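You operate a simulated robot arm through the tools that you are given. There is no shell and no other tool.

You run a simulated robot arm. Do the job below in one go: nothing can be reset, and whatever is moved stays where it is left.

Task
Put stick four in the free slot, buff it to a shine and lay it back on the mat.
Fine: the white buffer, back where it lay. Set down upright: white buffer.

Only the result counts: the job must be done as asked and must still hold three seconds after the hand-in. Knocking over, shifting, dropping, spilling or breaking anything else fails it.

Robot
A 6-joint arm with a three-finger gripper, fixed in place. Base frame: the origin is at the foot of the arm, x ahead of it, y to its left, z up. Units: m, degrees, N and s.
Its first joint turns from -166.0 to 166.0 degrees. Payload 4.89 kg.
The TCP is the grasp point between the finger pads, 0.03 m short of the fingertips. In the tool frame z runs along the fingers and y along their closing line. The gripper opens to 0.164 m. The gripper's body begins 0.125 m behind the TCP.
Orientation is that of the tool frame in the base frame, as [roll, pitch, yaw] about the fixed x, y, z axes, in that order (R = Rz(yaw) Ry(pitch) Rx(roll)). With the fingers straight down and closing along the base's y, the tool's x points along the base's -x, its y along +y and its z along -z.

Tools
- The arm moves only by the tool apply_moves. Its argument "deltas" is a list of rows, each a list of 7 numbers: the shift along the base's x, y, z in m, then the turn, a rotation vector about the base's x, y, z in rad, then the opening, from 0 (shut) to 1 (fully open). In form: [[x, y, z, rx, ry, rz, fingers], ...]. A call has 1 to 20 rows; each row shifts and turns the commanded pose from where the row before left it. Each row takes 0.2 s and may step no farther than 0.05 m and 8.6 degrees from the row before; otherwise, or with a gripper value out of range, the whole call is refused. Where a pose cannot be reached the arm comes as near as it can. A force on the tool above 40 N (or 10 N above the force at the start of the call, whichever is more), or a blocked arm, ends the call early, and 0.2 s more pass. Each finger travels about 0.108 m/s and halts on what it meets, pressing with about 28 N; the grip force reading is that of the motor and also rises with nothing between the fingers. The clock runs only during rows and for 0.2 s after the last one: add rows that do not move to give the fingers time. The reply holds the time, the measured pose of the TCP, the force on the tool along the base axes, the opening and the grip force, in the units named above and with some noise, with the torque about the TCP (base axes, N m) and any sound that the robot's microphone picked up, and new pictures: "pictures" is both (left out), scene, wrist or none.
- Cameras (640 x 400 px; columns grow to the right, rows downward): "scene" is fixed at [0.049, -0.5014, 1.5174]; the picture's right is [0.79, -0.62, 0.00], its down [-0.30, -0.38, -0.87] and it looks along [0.54, 0.69, -0.49] (base axes); focal length 350 px, centre (320, 200). "wrist" rides on the gripper at [0.076, -0.002, -0.152] in the tool frame; the picture's right is [0.02, 1.00, 0.00], its down [-0.88, 0.02, -0.47] and it looks along [-0.47, 0.01, 0.88] (tool axes); focal length 247 px, centre (320, 200). There is no depth. A picture from a camera that has moved, and an enlarged one, comes with that camera's place and axes in the base frame and with its lens.
- slide_trunk(by): slides the trunk up (or, below 0, down) by that many m; the arm rides with it, the base frame stays. It gives what a move gives, with no picture.
- inspect(camera, box): a new picture of the part [left, top, right, bottom] of that camera's present view, enlarged. The clock stands still meanwhile.
- finish_job(): hands the job in; it is judged then, once.

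Nothing tells you positions but the pictures and the camera data. Unless the task says otherwise, let go and move clear before handing in.

The tools are called after "Call:" by a JSON object that holds its "name" and its "arguments". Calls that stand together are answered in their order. apply_moves: Moves the arm, as the interface text tells. Its arguments: {"type":"object","properties":{"deltas":{"type":"array","items":{"type":"array","items":{"type":"number"}}},"pictures":{"type":"string","enum":["both","scene","wrist","none"]}},"required":["deltas"]} The other tools are called the same way: slide_trunk (by) slides the trunk up or down; inspect (camera, box) takes an enlarged picture of a part of a camera's view; finish_job () hands the job in.

At the start:

```text
time_s: 0.0
ee_pos: [0.2717, 0.5565, 1.0789]
ee_rot: [-180.0, 0.0, -180.0]
wrist_force: [-0.5, 0.1, 0.0]
moment: [-0.01, 0.0, -0.03]
grip_width: 0.164
finger_force: 0.1
trunk travel left (down, up): [-0.15, 0.24]
```

scene: 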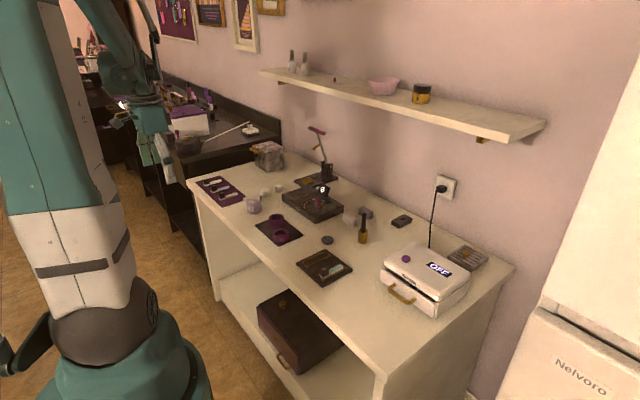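
wrist: 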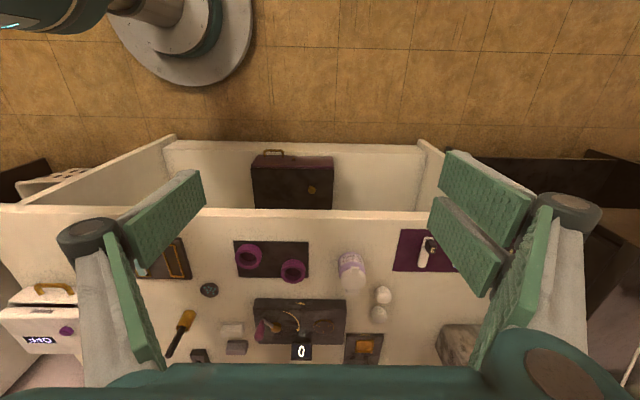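

I see a table with a purple mat holding sticks on the left, a dark device with slots, a mat with purple rings, buffers, and a white machine. I'll look closer before moving.

Call:
{"name": "inspect", "arguments": {"camera": "scene", "box": [180, 130, 340, 230]}}

Call:
{"name": "inspect", "arguments": {"camera": "scene", "box": [240, 180, 400, 290]}}

Call:
{"name": "inspect", "arguments": {"camera": "scene", "box": [360, 180, 520, 320]}}

Call:
{"name": "inspect", "arguments": {"camera": "wrist", "box": [220, 220, 480, 380]}}

Call:
{"name": "inspect", "arguments": {"camera": "wrist", "box": [130, 220, 290, 380]}}

```text
4.00 times, centred on (260, 180) of scene
camera zoom: at [0.049, -0.5014, 1.5174], right [0.79, -0.62, 0.0], down [-0.3, -0.38, -0.87], along [0.54, 0.69, -0.49], focal length 1401 px, centre (560, 280)
```

zoom: 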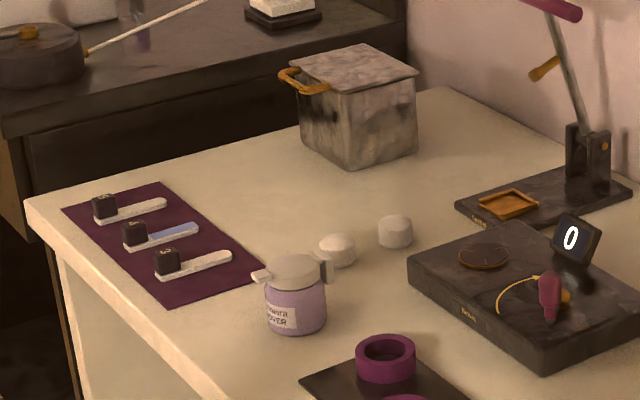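

```text
3.64 times, centred on (320, 235) of scene
camera zoom: at [0.049, -0.5014, 1.5174], right [0.79, -0.62, 0.0], down [-0.3, -0.38, -0.87], along [0.54, 0.69, -0.49], focal length 1274 px, centre (320, 73)
```

zoom: 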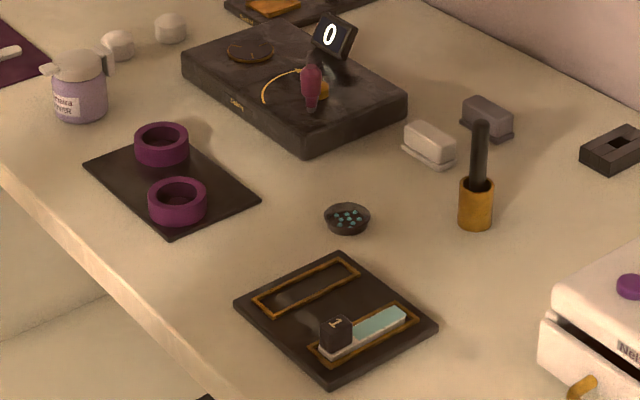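

```text
2.86 times, centred on (440, 250) of scene
camera zoom: at [0.049, -0.5014, 1.5174], right [0.79, -0.62, 0.0], down [-0.3, -0.38, -0.87], along [0.54, 0.69, -0.49], focal length 1001 px, centre (-23, 57)
```

zoom: 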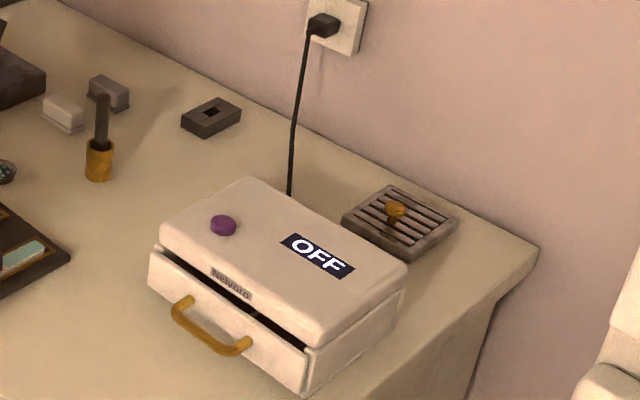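

```text
2.46 times, centred on (350, 300) of wrist
camera zoom: at [0.1948, 0.554, 1.2312], right [-0.02, 1.0, 0.0], down [0.88, 0.02, 0.47], along [0.47, 0.01, -0.88], focal length 608 px, centre (246, -46)
```

zoom: 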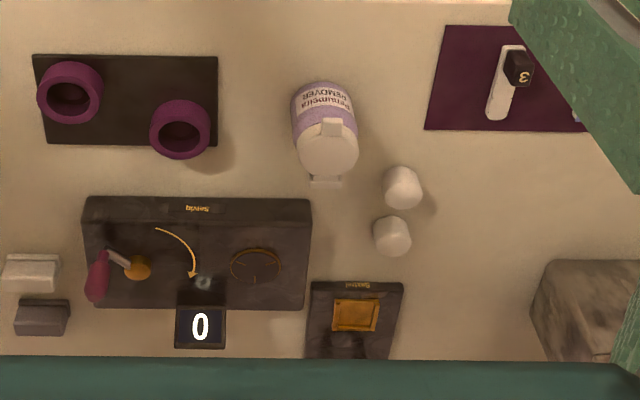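

```text
2.50 times, centred on (210, 300) of wrist
camera zoom: at [0.1948, 0.554, 1.2312], right [-0.02, 1.0, 0.0], down [0.88, 0.02, 0.47], along [0.47, 0.01, -0.88], focal length 617 px, centre (595, -50)
```

zoom: 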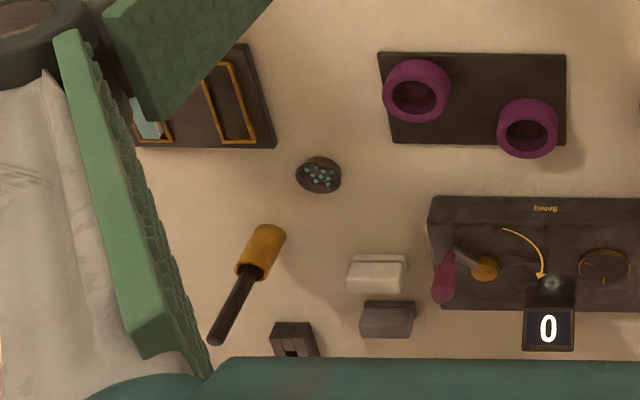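

The table top looks to be near z≈0.78, with three numbered sticks on the purple mat near (0.57, 0.8), a two-slot tray at right with stick 1 in it, and the white buffer near (0.84, 0.32). I'll close the fingers and move over toward the mat to read the numbers.

Call:
{"name": "apply_moves", "arguments": {"deltas": [[0.02, 0.04, 0, 0, 0, 0, 0.5], [0.02, 0.04, 0, 0, 0, 0, 0.2], [0.02, 0.04, 0, 0, 0, 0, 0.1], [0.02, 0.04, 0, 0, 0, 0, 0.1], [0.02, 0.04, 0, 0, 0, 0, 0.1], [0, 0, 0, 0, 0, 0, 0.1]]}}

Call:
{"name": "inspect", "arguments": {"camera": "wrist", "box": [220, 180, 420, 320]}}

Call:
{"name": "inspect", "arguments": {"camera": "scene", "box": [190, 165, 250, 215]}}

```text
time_s: 1.4
ee_pos: [0.3707, 0.7579, 1.0781]
ee_rot: [-180.0, 0.0, -180.0]
wrist_force: [-0.6, 0.5, -0.3]
moment: [-0.04, 0.01, -0.02]
grip_width: 0.0163
finger_force: 0.0
trunk travel left (down, up): [-0.15, 0.24]
camera wrist: at [0.2953, 0.7554, 1.2301], right [-0.02, 1.0, 0.0], down [0.88, 0.02, 0.47], along [0.47, 0.01, -0.88], focal length 247 px, centre (320, 200)
```

scene: 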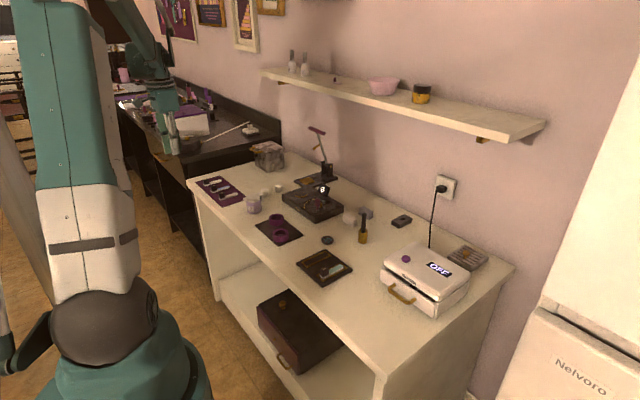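
wrist: 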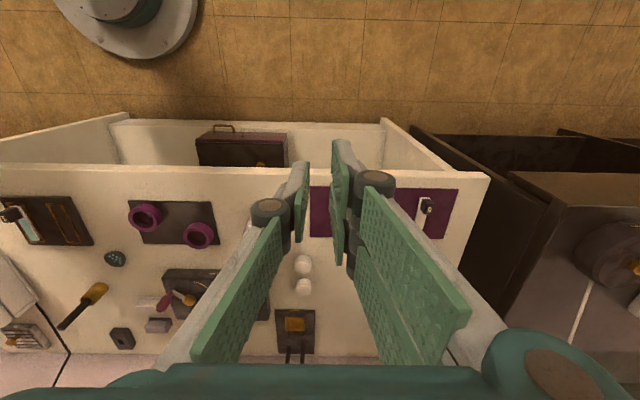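

```text
2.86 times, centred on (320, 250) of wrist
camera zoom: at [0.2953, 0.7554, 1.2301], right [-0.02, 1.0, 0.0], down [0.88, 0.02, 0.47], along [0.47, 0.01, -0.88], focal length 706 px, centre (320, 57)
```

zoom: 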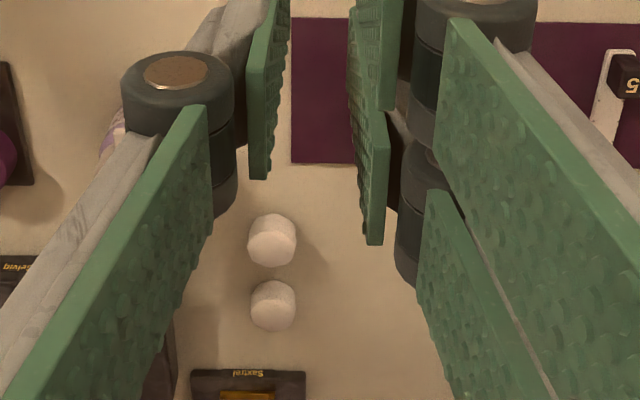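

```text
8.00 times, centred on (220, 190) of scene
camera zoom: at [0.049, -0.5014, 1.5174], right [0.79, -0.62, 0.0], down [-0.3, -0.38, -0.87], along [0.54, 0.69, -0.49], focal length 2802 px, centre (1120, 280)
```

zoom: 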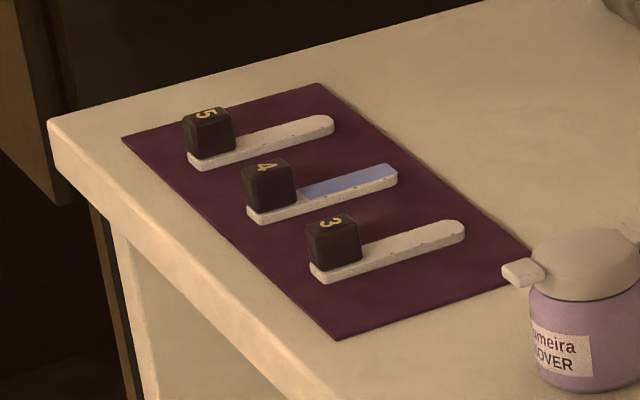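

Stick 4 is the middle one on the mat (blue tip, label block at about (0.527, 0.876)), and the mat surface is near z≈0.79. The free slot is around (0.59, 0.21). I'll approach above stick 4 and see whether the reach suffices.

Call:
{"name": "apply_moves", "arguments": {"deltas": [[0.026, 0.02, -0.016, 0, 0, 0, 0.4], [0.026, 0.02, -0.016, 0, 0, 0, 0.4], [0.026, 0.02, -0.016, 0, 0, 0, 0.4], [0.026, 0.02, -0.016, 0, 0, 0, 0.4], [0.026, 0.02, -0.016, 0, 0, 0, 0.4], [0, 0, 0, 0, 0, 0, 0.4]]}}

Call:
{"name": "inspect", "arguments": {"camera": "wrist", "box": [220, 140, 420, 265]}}

```text
time_s: 2.8
ee_pos: [0.5037, 0.8566, 0.9973]
ee_rot: [180.0, 0.0, -180.0]
wrist_force: [0.6, 0.0, 0.5]
moment: [-0.03, 0.08, -0.01]
grip_width: 0.0656
finger_force: 0.0
trunk travel left (down, up): [-0.15, 0.24]
camera wrist: at [0.4263, 0.8538, 1.1506], right [-0.02, 1.0, 0.0], down [0.88, 0.02, 0.47], along [0.47, 0.01, -0.88], focal length 247 px, centre (320, 200)
```

scene: 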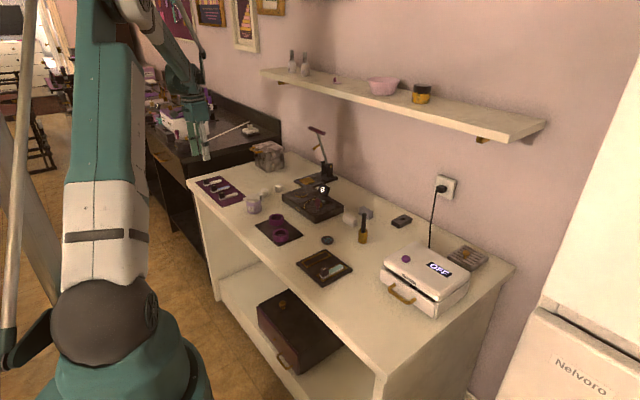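
wrist: 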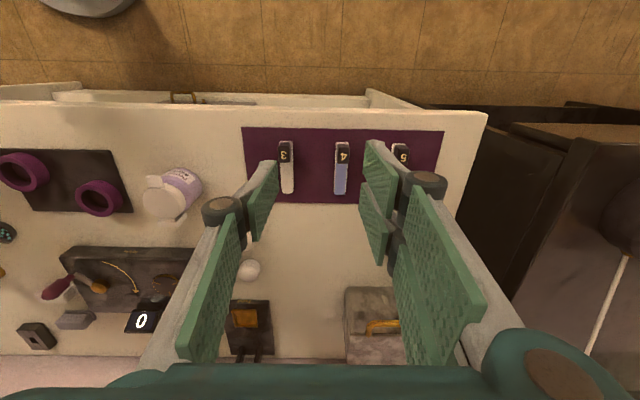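

```text
3.20 times, centred on (320, 202) of wrist
camera zoom: at [0.4263, 0.8538, 1.1506], right [-0.02, 1.0, 0.0], down [0.88, 0.02, 0.47], along [0.47, 0.01, -0.88], focal length 790 px, centre (320, 192)
```

zoom: 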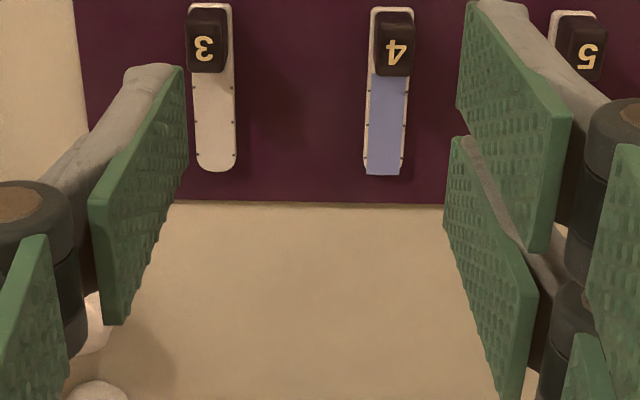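

The arm reached it; stick 4 sits at y≈0.89 with its label block at x≈0.535. I'll descend part way directly over the block and refine.

Call:
{"name": "apply_moves", "arguments": {"deltas": [[0.016, 0.016, -0.03, 0, 0, 0, 0.4], [0.016, 0.016, -0.03, 0, 0, 0, 0.4], [0, 0, -0.03, 0, 0, 0, 0.4], [0, 0, 0, 0, 0, 0, 0.4]]}}

Call:
{"name": "inspect", "arguments": {"camera": "wrist", "box": [240, 100, 400, 200]}}

Call:
{"name": "inspect", "arguments": {"camera": "scene", "box": [180, 150, 260, 210]}}

```text
time_s: 3.8
ee_pos: [0.5335, 0.8876, 0.9079]
ee_rot: [179.9, 0.0, -180.0]
wrist_force: [0.4, 0.8, -0.5]
moment: [-0.07, 0.03, 0.04]
grip_width: 0.0655
finger_force: 0.1
trunk travel left (down, up): [-0.15, 0.24]
camera wrist: at [0.4572, 0.8862, 1.0606], right [-0.02, 1.0, 0.0], down [0.88, 0.02, 0.47], along [0.47, 0.01, -0.88], focal length 247 px, centre (320, 200)
```

scene: 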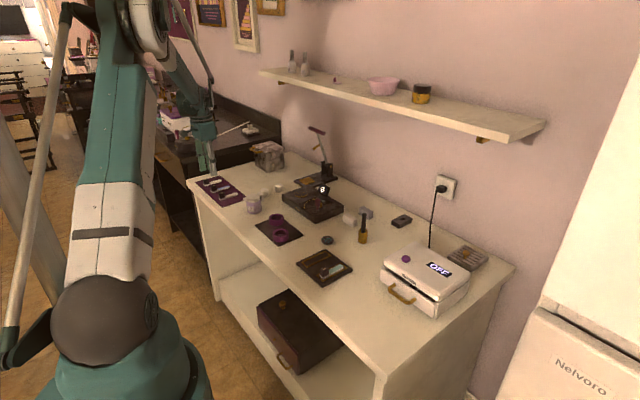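
wrist: 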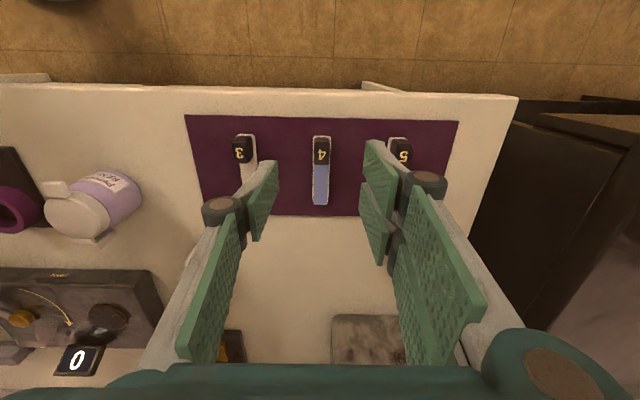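

```text
4.00 times, centred on (320, 150) of wrist
camera zoom: at [0.4572, 0.8862, 1.0606], right [-0.02, 1.0, 0.0], down [0.88, 0.02, 0.47], along [0.47, 0.01, -0.88], focal length 988 px, centre (320, 400)
```

zoom: 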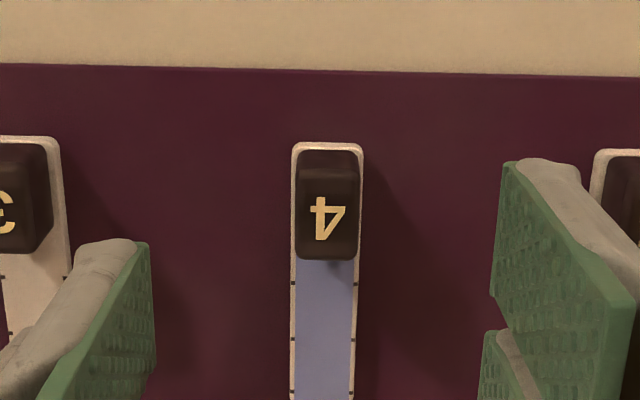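

```text
6.67 times, centred on (220, 180) of scene
camera zoom: at [0.049, -0.5014, 1.5174], right [0.79, -0.62, 0.0], down [-0.3, -0.38, -0.87], along [0.54, 0.69, -0.49], focal length 2335 px, centre (987, 333)
```

zoom: 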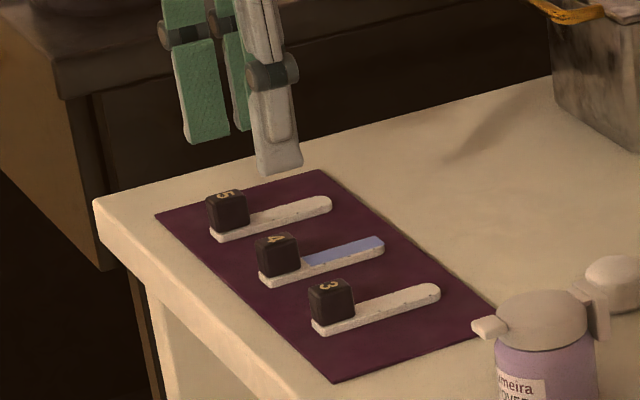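

The block top is at about (0.535, 0.890, 0.808). I'll go down to just around the block with the fingers open and check before closing.

Call:
{"name": "apply_moves", "arguments": {"deltas": [[0.0015, 0.002, -0.03, 0, 0, 0, 0.4], [0, 0, -0.03, 0, 0, 0, 0.4], [0, 0, -0.016, 0, 0, 0, 0.3], [0, 0, -0.008, 0, 0, 0, 0.3], [0, 0, 0, 0, 0, 0, 0.3]]}}

Call:
{"name": "inspect", "arguments": {"camera": "wrist", "box": [240, 100, 400, 240]}}

Call:
{"name": "inspect", "arguments": {"camera": "scene", "box": [180, 150, 260, 210]}}

```text
time_s: 5.0
ee_pos: [0.5344, 0.8903, 0.825]
ee_rot: [180.0, -0.1, 180.0]
wrist_force: [0.4, 0.7, 0.5]
moment: [-0.01, 0.02, -0.01]
grip_width: 0.0494
finger_force: 0.1
trunk travel left (down, up): [-0.15, 0.24]
camera wrist: at [0.4585, 0.8882, 0.9767], right [-0.02, 1.0, 0.0], down [0.88, 0.02, 0.47], along [0.47, 0.01, -0.88], focal length 247 px, centre (320, 200)
```

scene: 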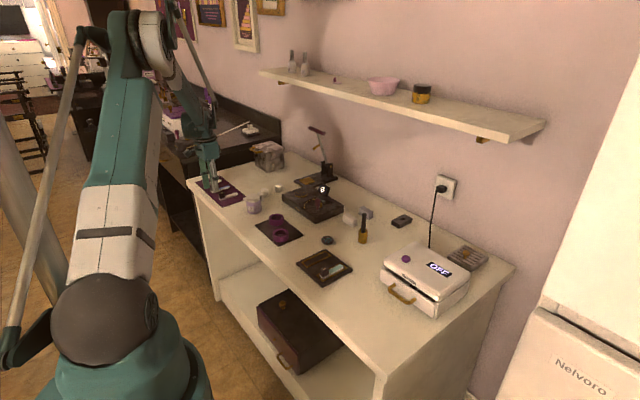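
wrist: 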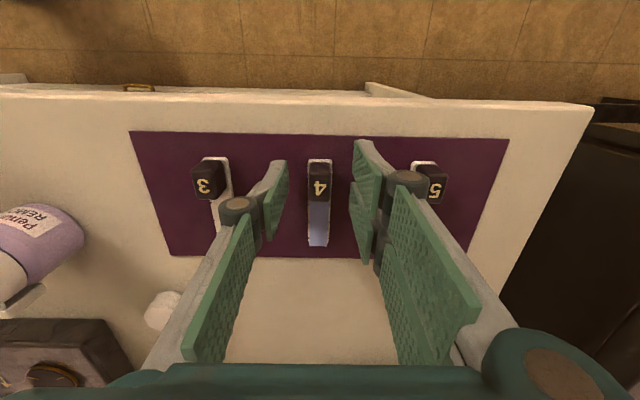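

```text
2.86 times, centred on (320, 170) of wrist
camera zoom: at [0.4585, 0.8882, 0.9767], right [-0.02, 1.0, 0.0], down [0.88, 0.02, 0.47], along [0.47, 0.01, -0.88], focal length 706 px, centre (320, 286)
```

zoom: 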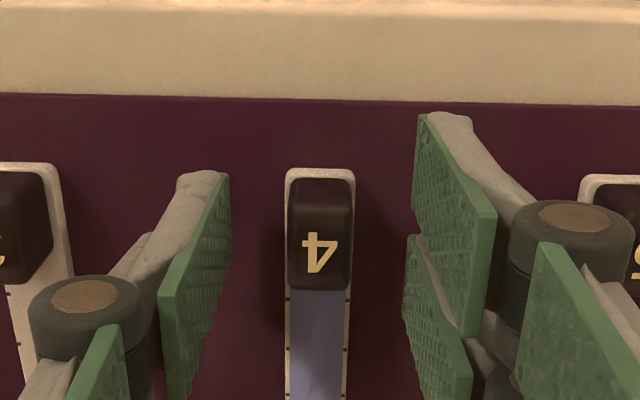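

```text
6.67 times, centred on (220, 180) of scene
camera zoom: at [0.049, -0.5014, 1.5174], right [0.79, -0.62, 0.0], down [-0.3, -0.38, -0.87], along [0.54, 0.69, -0.49], focal length 2335 px, centre (987, 333)
```

zoom: 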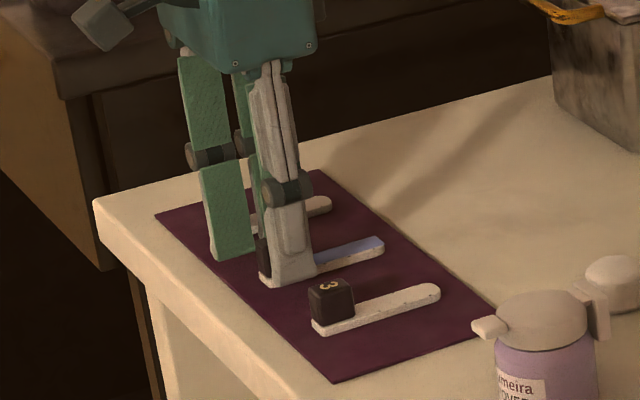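

The block is centred between the fingers. I'll lower 3 mm more and close on it.

Call:
{"name": "apply_moves", "arguments": {"deltas": [[0, 0, -0.003, 0, 0, 0, 0.3], [0, 0, 0, 0, 0, 0, 0.15], [0, 0, 0, 0, 0, 0, 0.05], [0, 0, 0, 0, 0, 0, 0.05], [0, 0, 0, 0, 0, 0, 0.05]]}}

Call:
{"name": "inspect", "arguments": {"camera": "wrist", "box": [240, 100, 400, 240]}}

```text
time_s: 6.2
ee_pos: [0.5349, 0.8899, 0.821]
ee_rot: [-180.0, 0.0, 179.9]
wrist_force: [-0.2, 0.8, 0.2]
moment: [0.0, -0.02, 0.01]
grip_width: 0.0157
finger_force: 28.5
trunk travel left (down, up): [-0.15, 0.24]
camera wrist: at [0.4584, 0.8878, 0.974], right [-0.02, 1.0, 0.0], down [0.88, 0.02, 0.47], along [0.47, 0.01, -0.88], focal length 247 px, centre (320, 200)
```

scene: 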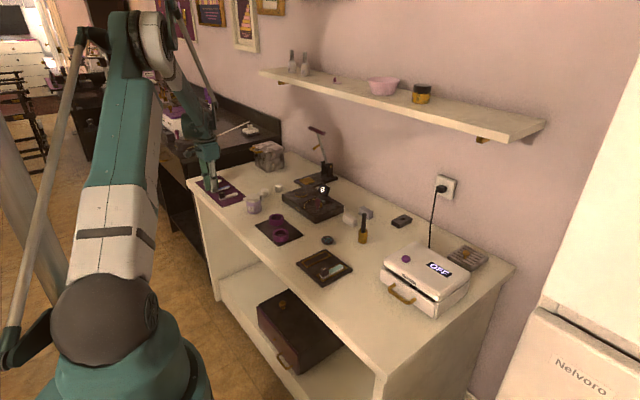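
wrist: 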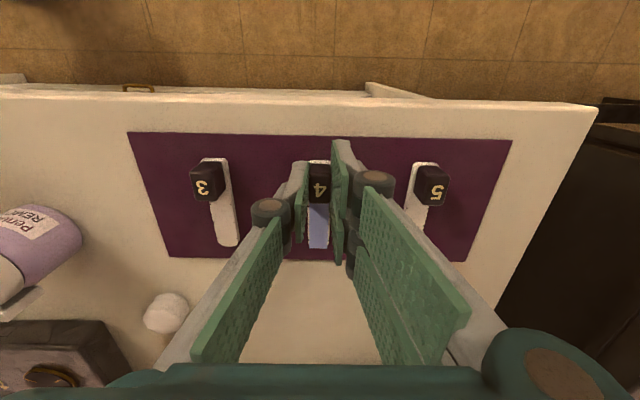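

```text
2.86 times, centred on (320, 170) of wrist
camera zoom: at [0.4584, 0.8878, 0.974], right [-0.02, 1.0, 0.0], down [0.88, 0.02, 0.47], along [0.47, 0.01, -0.88], focal length 706 px, centre (320, 286)
```

zoom: 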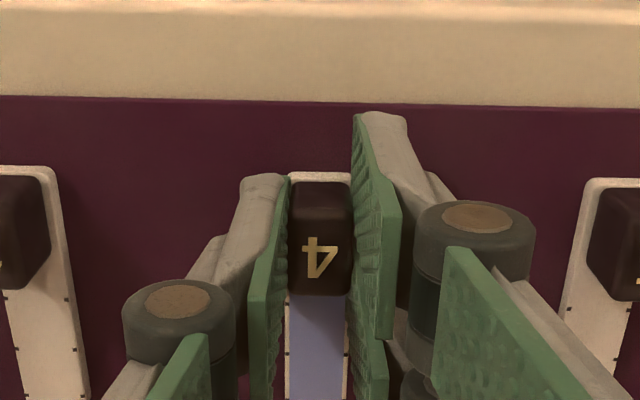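

Stick 4 is gripped (0.0157 m). I'll lift it straight up and carry it across at height toward the tray.

Call:
{"name": "apply_moves", "arguments": {"deltas": [[0, 0, 0.02, 0, 0, 0, 0.05], [0, 0, 0.04, 0, 0, 0, 0.05], [0, 0, 0.05, 0, 0, 0, 0.05], [0, 0, 0.05, 0, 0, 0, 0.05], [0, -0.02, 0.02, 0, 0, 0, 0.05], [0, -0.04, 0, 0, 0, 0, 0.05], [0, -0.045, 0, 0, 0, 0, 0.05], [0, -0.045, 0, 0, 0, 0, 0.05], [0, -0.045, 0, 0, 0, 0, 0.05], [0, -0.045, 0, 0, 0, 0, 0.05], [0, -0.045, 0, 0, 0, 0, 0.05], [0, -0.045, 0, 0, 0, 0, 0.05], [0, -0.045, 0, 0, 0, 0, 0.05], [0, -0.045, 0, 0, 0, 0, 0.05], [0, -0.045, 0, 0, 0, 0, 0.05], [0, -0.045, 0, 0, 0, 0, 0.05], [0, -0.04, 0, 0, 0, 0, 0.05], [0, -0.01, 0, 0, 0, 0, 0.05], [0, 0, 0, 0, 0, 0, 0.05]]}}

Call:
{"name": "inspect", "arguments": {"camera": "wrist", "box": [100, 100, 340, 250]}}

Call:
{"name": "inspect", "arguments": {"camera": "scene", "box": [280, 230, 380, 300]}}

```text
time_s: 10.2
ee_pos: [0.5347, 0.3296, 1.0023]
ee_rot: [-179.9, 0.0, 180.0]
wrist_force: [-0.1, -0.7, -0.5]
moment: [0.03, -0.03, 0.0]
grip_width: 0.0158
finger_force: 28.2
trunk travel left (down, up): [-0.15, 0.24]
camera wrist: at [0.4585, 0.3282, 1.1544], right [-0.02, 1.0, 0.0], down [0.88, 0.02, 0.47], along [0.47, 0.01, -0.88], focal length 247 px, centre (320, 200)
```

scene: 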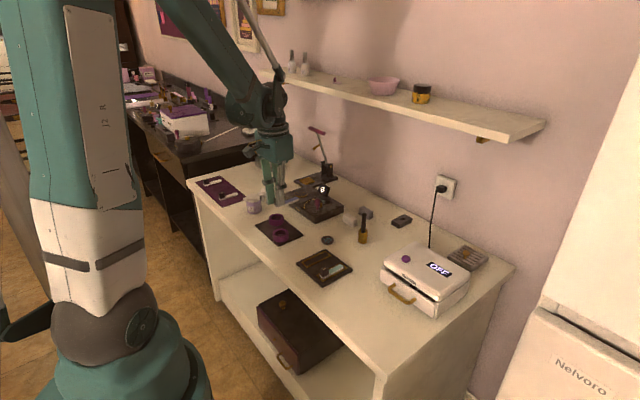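
wrist: 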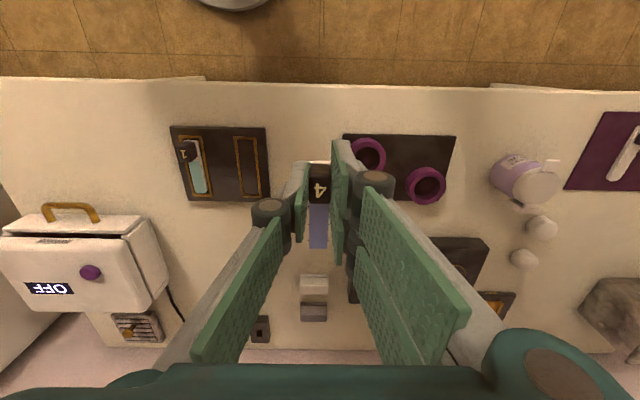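

```text
2.67 times, centred on (220, 175) of wrist
camera zoom: at [0.4585, 0.3282, 1.1544], right [-0.02, 1.0, 0.0], down [0.88, 0.02, 0.47], along [0.47, 0.01, -0.88], focal length 659 px, centre (587, 267)
```

zoom: 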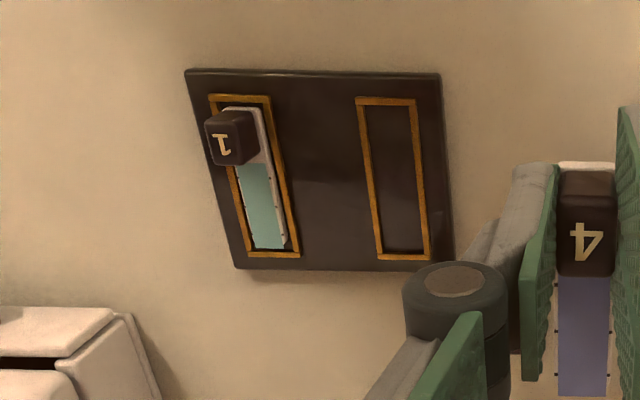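

```text
5.71 times, centred on (330, 265) of scene
camera zoom: at [0.049, -0.5014, 1.5174], right [0.79, -0.62, 0.0], down [-0.3, -0.38, -0.87], along [0.54, 0.69, -0.49], focal length 2001 px, centre (263, -171)
```

zoom: 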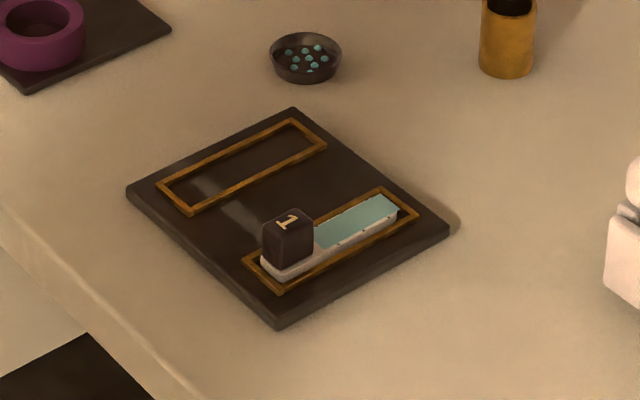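

The free slot's inside centre is around (0.598, 0.219), lying along x, and the stick's centre is about 0.031 m ahead of the TCP. I'll hover the stick over the slot and check alignment.

Call:
{"name": "apply_moves", "arguments": {"deltas": [[0.008, -0.028, -0.015, 0, 0, 0, 0.05], [0.008, -0.028, -0.03, 0, 0, 0, 0.05], [0.008, -0.028, -0.03, 0, 0, 0, 0.05], [0.008, -0.027, -0.03, 0, 0, 0, 0.05], [0, 0, -0.025, 0, 0, 0, 0.05], [0, 0, 0, 0, 0, 0, 0.05]]}}

Call:
{"name": "inspect", "arguments": {"camera": "wrist", "box": [240, 100, 400, 260]}}

Call:
{"name": "inspect", "arguments": {"camera": "scene", "box": [280, 210, 380, 290]}}

```text
time_s: 11.6
ee_pos: [0.5668, 0.2188, 0.8711]
ee_rot: [180.0, 0.0, 180.0]
wrist_force: [-0.4, 0.2, 0.2]
moment: [0.0, 0.02, 0.01]
grip_width: 0.0158
finger_force: 27.9
trunk travel left (down, up): [-0.15, 0.24]
camera wrist: at [0.4907, 0.2166, 1.0241], right [-0.02, 1.0, 0.0], down [0.88, 0.02, 0.47], along [0.47, 0.01, -0.88], focal length 247 px, centre (320, 200)
```

scene: 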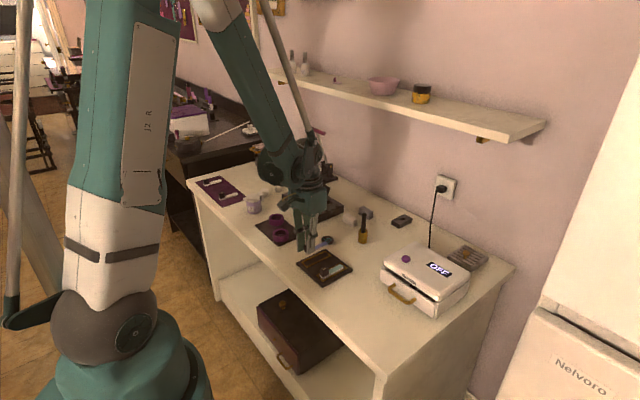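
wrist: 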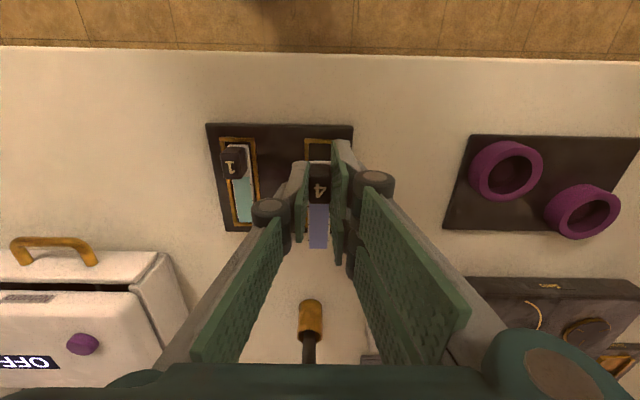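

```text
2.50 times, centred on (320, 180) of wrist
camera zoom: at [0.4907, 0.2166, 1.0241], right [-0.02, 1.0, 0.0], down [0.88, 0.02, 0.47], along [0.47, 0.01, -0.88], focal length 617 px, centre (320, 250)
```

zoom: 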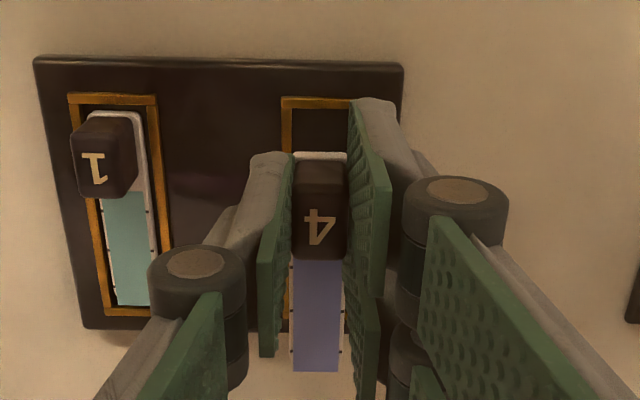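

```text
5.00 times, centred on (330, 250) of scene
camera zoom: at [0.049, -0.5014, 1.5174], right [0.79, -0.62, 0.0], down [-0.3, -0.38, -0.87], along [0.54, 0.69, -0.49], focal length 1751 px, centre (270, -50)
```

zoom: 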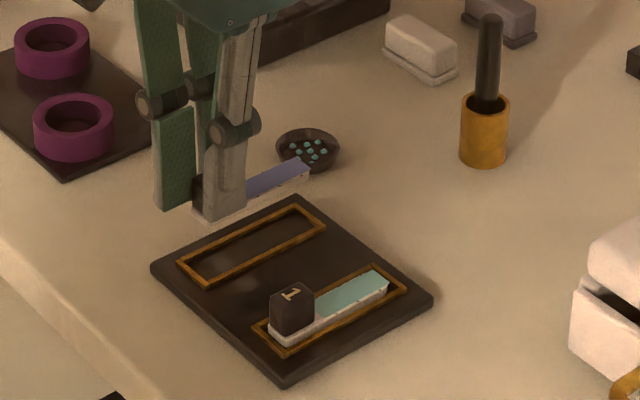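

The stick lines up with the slot within about a millimetre. I'll descend toward the slot and take another look just above the frame.

Call:
{"name": "apply_moves", "arguments": {"deltas": [[0, 0.0005, -0.012, 0, 0, 0, 0.05], [0, 0, -0.012, 0, 0, 0, 0.05], [0, 0, -0.008, 0, 0, 0, 0.05], [0, 0, 0, 0, 0, 0, 0.05]]}}

Call:
{"name": "inspect", "arguments": {"camera": "wrist", "box": [240, 100, 400, 260]}}

Call:
{"name": "inspect", "arguments": {"camera": "scene", "box": [300, 235, 360, 285]}}

```text
time_s: 12.6
ee_pos: [0.5661, 0.2193, 0.8407]
ee_rot: [-180.0, 0.0, -179.9]
wrist_force: [0.3, 0.7, -0.6]
moment: [-0.01, 0.01, 0.03]
grip_width: 0.0159
finger_force: 28.1
trunk travel left (down, up): [-0.15, 0.24]
camera wrist: at [0.4905, 0.2172, 0.9923], right [-0.02, 1.0, 0.0], down [0.88, 0.02, 0.47], along [0.47, 0.01, -0.88], focal length 247 px, centre (320, 200)
```

scene: 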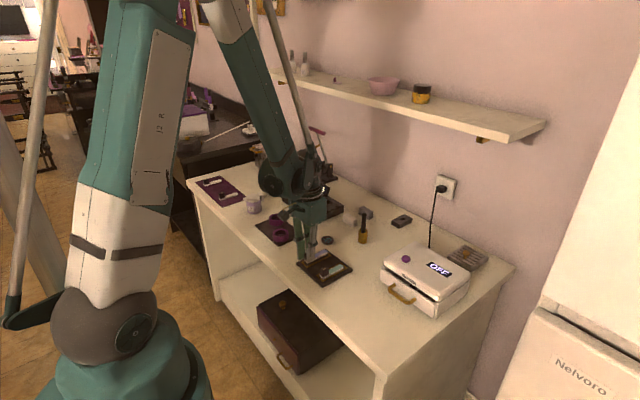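
wrist: 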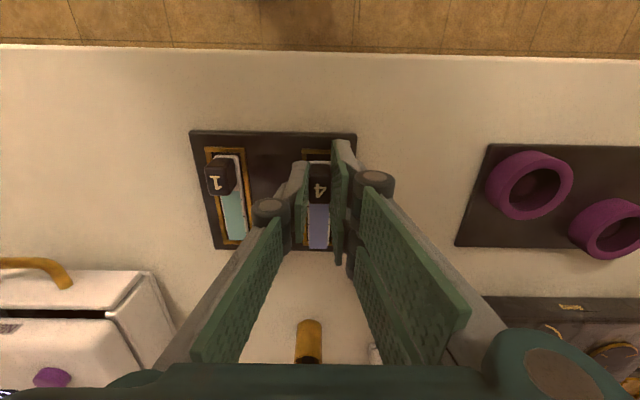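

```text
2.50 times, centred on (320, 180) of wrist
camera zoom: at [0.4905, 0.2172, 0.9923], right [-0.02, 1.0, 0.0], down [0.88, 0.02, 0.47], along [0.47, 0.01, -0.88], focal length 617 px, centre (320, 250)
```

zoom: 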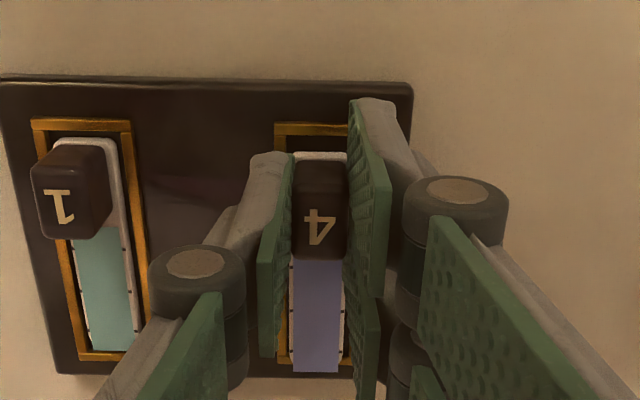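

```text
8.00 times, centred on (330, 260) of scene
camera zoom: at [0.049, -0.5014, 1.5174], right [0.79, -0.62, 0.0], down [-0.3, -0.38, -0.87], along [0.54, 0.69, -0.49], focal length 2802 px, centre (240, -280)
```

zoom: 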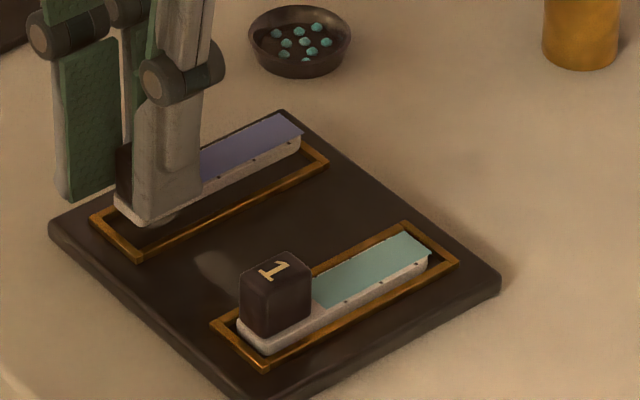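

Alignment is good, though the stick seems about 2 mm too near; I'll nudge it forward and lower gently.

Call:
{"name": "apply_moves", "arguments": {"deltas": [[0.0025, 0, -0.003, 0, 0, 0, 0.05], [0, 0, -0.003, 0, 0, 0, 0.05], [0, 0, -0.003, 0, 0, 0, 0.05], [0, 0, 0, 0, 0, 0, 0.05]]}}

Call:
{"name": "inspect", "arguments": {"camera": "wrist", "box": [240, 100, 400, 260]}}

Call:
{"name": "inspect", "arguments": {"camera": "scene", "box": [300, 235, 360, 285]}}

```text
time_s: 13.6
ee_pos: [0.5696, 0.22, 0.831]
ee_rot: [-180.0, 0.0, 180.0]
wrist_force: [-0.7, -0.6, -0.8]
moment: [-0.02, -0.01, -0.01]
grip_width: 0.0157
finger_force: 28.4
trunk travel left (down, up): [-0.15, 0.24]
camera wrist: at [0.493, 0.2174, 0.9832], right [-0.02, 1.0, 0.0], down [0.88, 0.02, 0.47], along [0.47, 0.01, -0.88], focal length 247 px, centre (320, 200)
```

scene: 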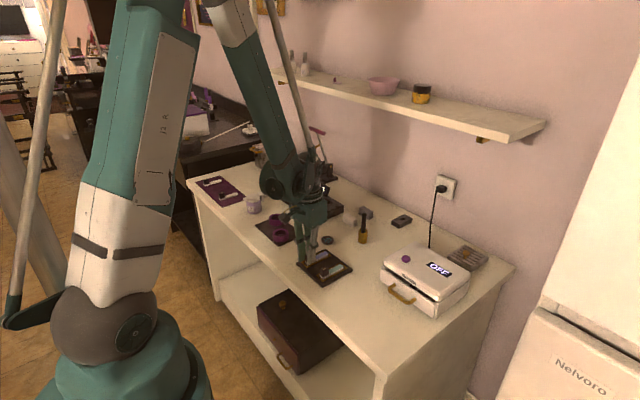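
wrist: 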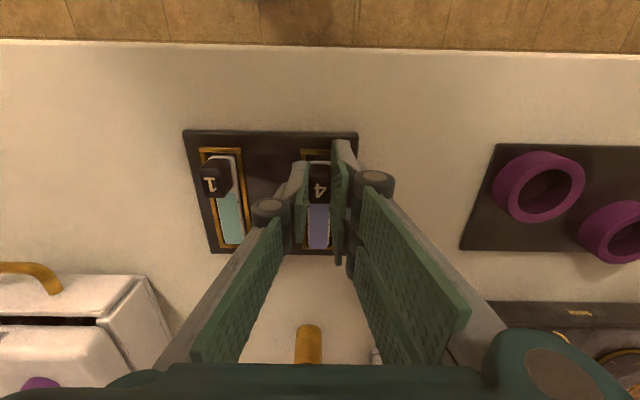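

```text
2.50 times, centred on (320, 180) of wrist
camera zoom: at [0.493, 0.2174, 0.9832], right [-0.02, 1.0, 0.0], down [0.88, 0.02, 0.47], along [0.47, 0.01, -0.88], focal length 617 px, centre (320, 250)
```

zoom: 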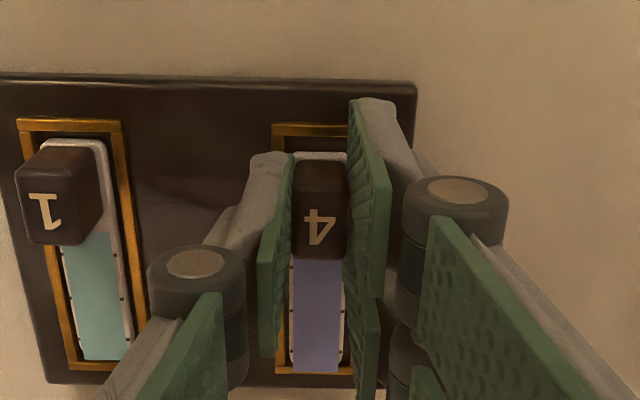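

```text
8.00 times, centred on (330, 260) of scene
camera zoom: at [0.049, -0.5014, 1.5174], right [0.79, -0.62, 0.0], down [-0.3, -0.38, -0.87], along [0.54, 0.69, -0.49], focal length 2802 px, centre (240, -280)
```

zoom: 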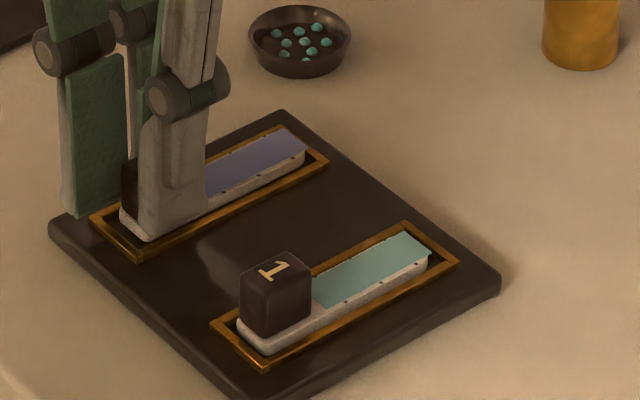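

The stick sits centred in the slot opening and is a few millimetres from the bottom. I'll lower in small steps and watch the force.

Call:
{"name": "apply_moves", "arguments": {"deltas": [[0, 0, -0.0015, 0, 0, 0, 0.05], [0, 0, 0, 0, 0, 0, 0.05]], "pictures": "none"}}

```text
time_s: 14.2
ee_pos: [0.5702, 0.2192, 0.8285]
ee_rot: [180.0, 0.1, -179.9]
wrist_force: [0.7, 0.2, -0.4]
moment: [-0.01, 0.01, 0.03]
grip_width: 0.0158
finger_force: 27.8
trunk travel left (down, up): [-0.15, 0.24]
```

No contact yet; continuing down in 1 mm steps.

Call:
{"name": "apply_moves", "arguments": {"deltas": [[0, 0, -0.001, 0, 0, 0, 0.05], [0, 0, 0, 0, 0, 0, 0.05]], "pictures": "none"}}

Call:
{"name": "apply_moves", "arguments": {"deltas": [[0, 0, -0.001, 0, 0, 0, 0.05], [0, 0, 0, 0, 0, 0, 0.05]], "pictures": "both"}}

Call:
{"name": "inspect", "arguments": {"camera": "scene", "box": [300, 235, 360, 285]}}

```text
time_s: 14.8
ee_pos: [0.5692, 0.2196, 0.8287]
ee_rot: [-180.0, 0.0, 180.0]
wrist_force: [0.5, -0.2, 2.4]
moment: [0.01, -0.08, 0.0]
grip_width: 0.0157
finger_force: 28.4
trunk travel left (down, up): [-0.15, 0.24]
```

```text
time_s: 15.4
ee_pos: [0.5691, 0.2192, 0.8279]
ee_rot: [-180.0, -0.1, 179.9]
wrist_force: [2.7, 1.8, 23.9]
moment: [0.08, -0.52, 0.03]
grip_width: 0.0158
finger_force: 28.5
trunk travel left (down, up): [-0.15, 0.24]
camera wrist: at [0.4924, 0.2172, 0.9803], right [-0.02, 1.0, 0.0], down [0.88, 0.02, 0.47], along [0.47, 0.01, -0.88], focal length 247 px, centre (320, 200)
```

scene: 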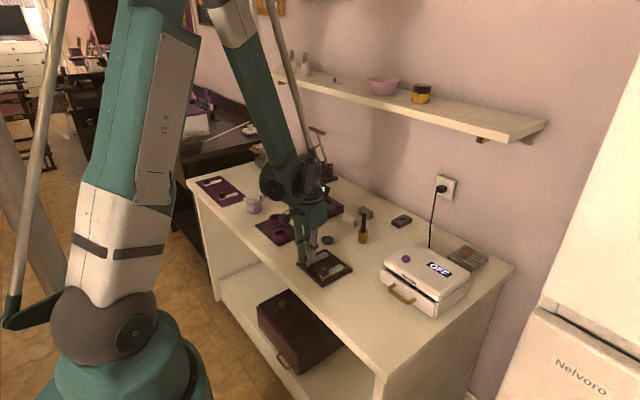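
wrist: 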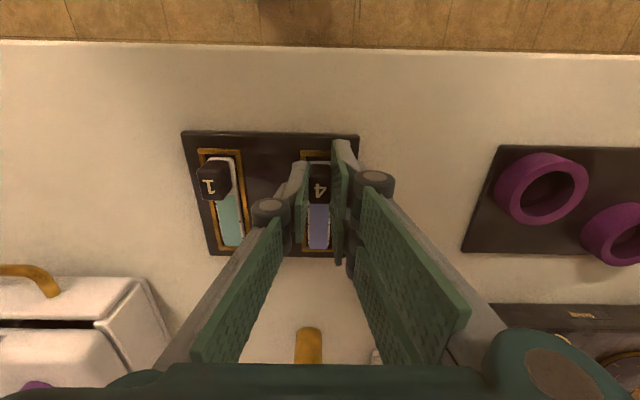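

```text
8.00 times, centred on (330, 260) of scene
camera zoom: at [0.049, -0.5014, 1.5174], right [0.79, -0.62, 0.0], down [-0.3, -0.38, -0.87], along [0.54, 0.69, -0.49], focal length 2802 px, centre (240, -280)
```

zoom: 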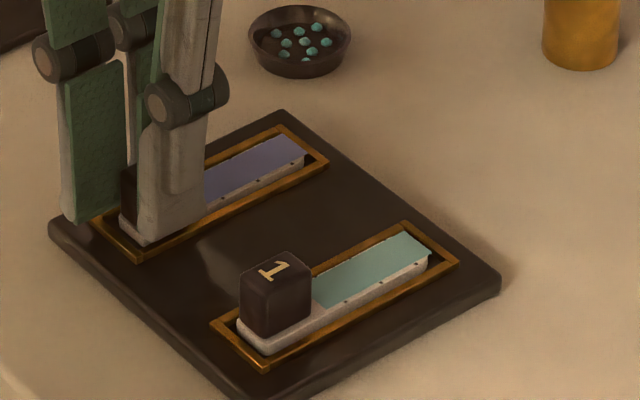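

Contact: the stick is seated. I'll ease off the pressure, open the fingers and rise.

Call:
{"name": "apply_moves", "arguments": {"deltas": [[0, 0, 0.0008, 0, 0, 0, 0.05], [0, 0, 0, 0, 0, 0, 0.15], [0, 0, 0, 0, 0, 0, 0.25], [0, 0, 0, 0, 0, 0, 0.25], [0, 0, 0.02, 0, 0, 0, 0.25], [0, 0, 0.04, 0, 0, 0, 0.25], [0, 0, 0.05, 0, 0, 0, 0.25], [0, 0, 0, 0, 0, 0, 0.25]]}}

Call:
{"name": "inspect", "arguments": {"camera": "wrist", "box": [200, 100, 400, 240]}}

Call:
{"name": "inspect", "arguments": {"camera": "scene", "box": [300, 235, 360, 285]}}

Call:
{"name": "inspect", "arguments": {"camera": "scene", "box": [330, 195, 420, 250]}}

```text
time_s: 17.2
ee_pos: [0.567, 0.2186, 0.9399]
ee_rot: [179.9, 0.1, -179.9]
wrist_force: [0.1, -0.4, -1.0]
moment: [0.03, -0.02, 0.0]
grip_width: 0.041
finger_force: 0.1
trunk travel left (down, up): [-0.15, 0.24]
camera wrist: at [0.4912, 0.217, 1.0906], right [-0.02, 1.0, 0.0], down [0.88, 0.02, 0.47], along [0.47, 0.01, -0.88], focal length 247 px, centre (320, 200)
```

scene: 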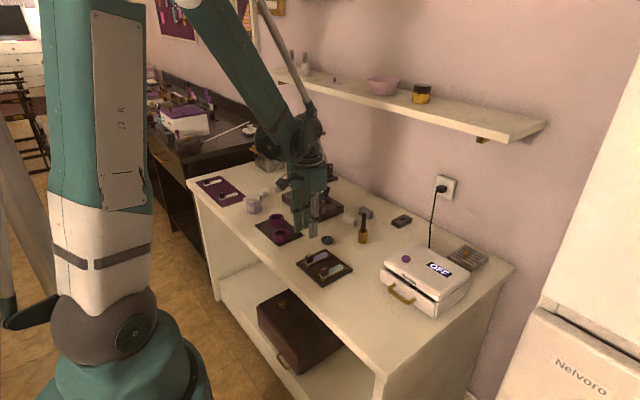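
wrist: 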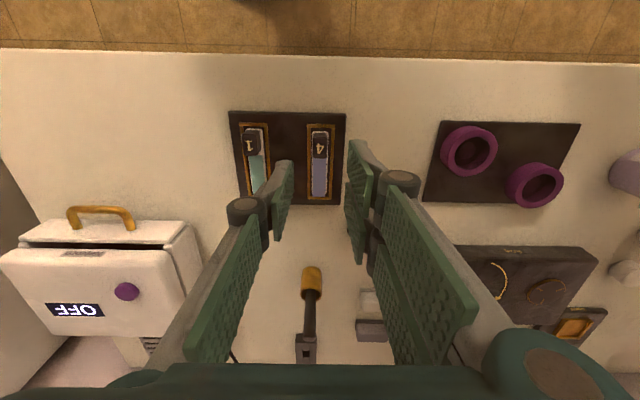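

```text
2.86 times, centred on (300, 170) of wrist
camera zoom: at [0.4912, 0.217, 1.0906], right [-0.02, 1.0, 0.0], down [0.88, 0.02, 0.47], along [0.47, 0.01, -0.88], focal length 706 px, centre (377, 286)
```

zoom: 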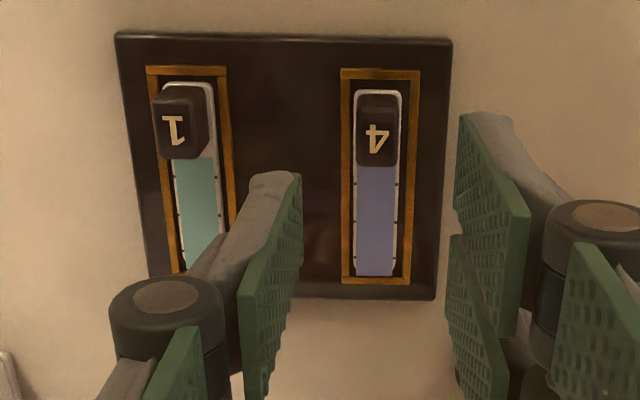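

```text
8.00 times, centred on (330, 260) of scene
camera zoom: at [0.049, -0.5014, 1.5174], right [0.79, -0.62, 0.0], down [-0.3, -0.38, -0.87], along [0.54, 0.69, -0.49], focal length 2802 px, centre (240, -280)
```

zoom: 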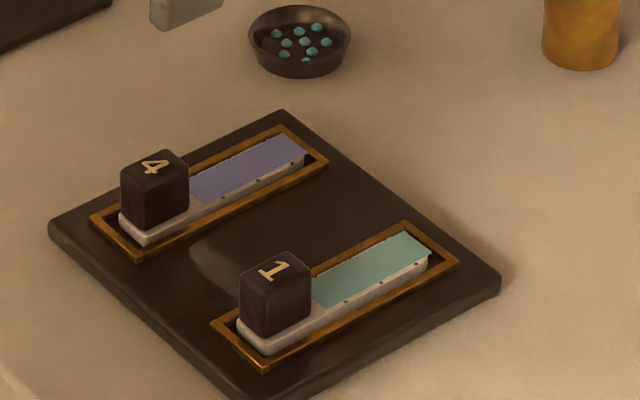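

```text
7.11 times, centred on (375, 222) of scene
camera zoom: at [0.049, -0.5014, 1.5174], right [0.79, -0.62, 0.0], down [-0.3, -0.38, -0.87], along [0.54, 0.69, -0.49], focal length 2490 px, centre (-71, 40)
```

zoom: 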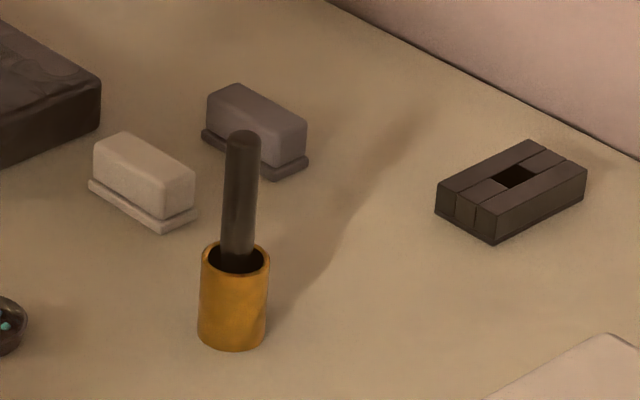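

Stick 4 is seated in the free slot. The white buffer lies with its long side along y at about (0.847, 0.329), top near z≈0.804; I'll hover above it with the fingers opened to take it by its ends.

Call:
{"name": "apply_moves", "arguments": {"deltas": [[0.035, 0.013, 0.01, 0, 0, 0, 0.4], [0.045, 0.018, 0, 0, 0, 0, 0.55], [0.045, 0.018, 0, 0, 0, 0, 0.55], [0.045, 0.018, 0, 0, 0, 0, 0.55], [0.045, 0.018, 0, 0, 0, 0, 0.55], [0.04, 0.015, 0, 0, 0, 0, 0.55], [0.02, 0.009, 0, 0, 0, 0, 0.55], [0, 0, -0.02, 0, 0, 0, 0.55], [0, 0, 0, 0, 0, 0, 0.55]]}}

Call:
{"name": "inspect", "arguments": {"camera": "wrist", "box": [220, 100, 420, 240]}}

Call:
{"name": "inspect", "arguments": {"camera": "scene", "box": [320, 180, 420, 250]}}

```text
time_s: 19.2
ee_pos: [0.8434, 0.3287, 0.928]
ee_rot: [-180.0, 0.0, -180.0]
wrist_force: [0.7, 0.1, -0.1]
moment: [0.0, 0.06, 0.0]
grip_width: 0.0903
finger_force: 0.0
trunk travel left (down, up): [-0.15, 0.24]
camera wrist: at [0.7681, 0.3267, 1.08], right [-0.02, 1.0, 0.0], down [0.88, 0.02, 0.47], along [0.47, 0.01, -0.88], focal length 247 px, centre (320, 200)
```

scene: 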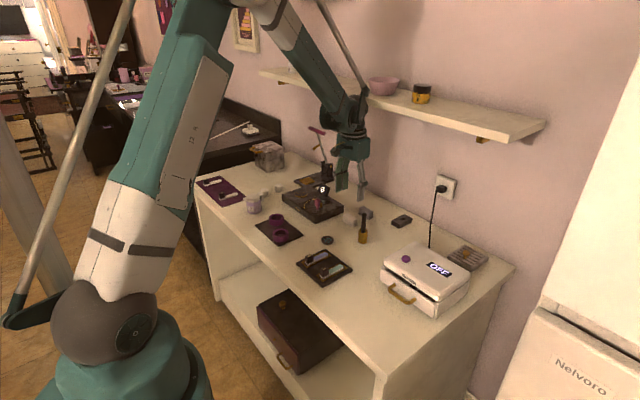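
wrist: 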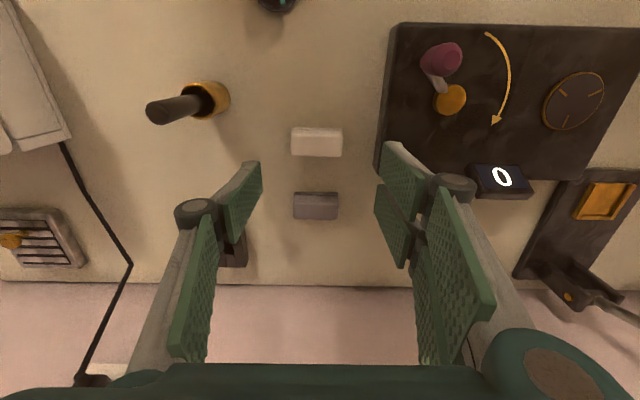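

```text
2.86 times, centred on (320, 170) of wrist
camera zoom: at [0.7681, 0.3267, 1.08], right [-0.02, 1.0, 0.0], down [0.88, 0.02, 0.47], along [0.47, 0.01, -0.88], focal length 706 px, centre (320, 286)
```

zoom: 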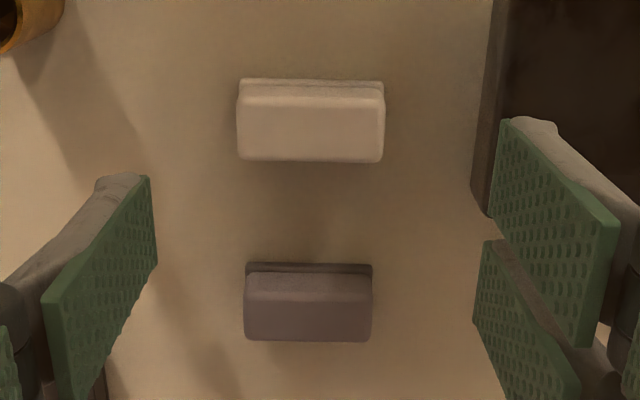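

```text
5.71 times, centred on (370, 215) of scene
camera zoom: at [0.049, -0.5014, 1.5174], right [0.79, -0.62, 0.0], down [-0.3, -0.38, -0.87], along [0.54, 0.69, -0.49], focal length 2001 px, centre (34, 114)
```

zoom: 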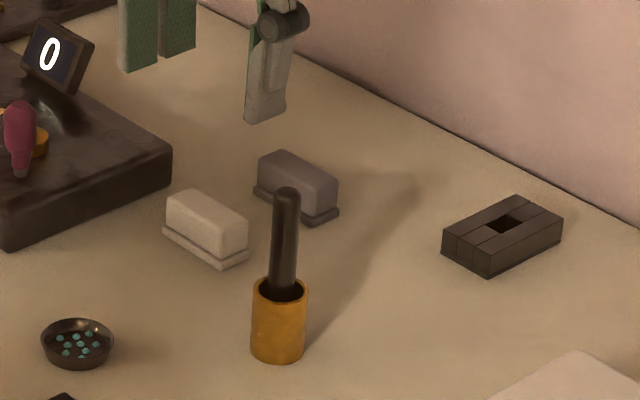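

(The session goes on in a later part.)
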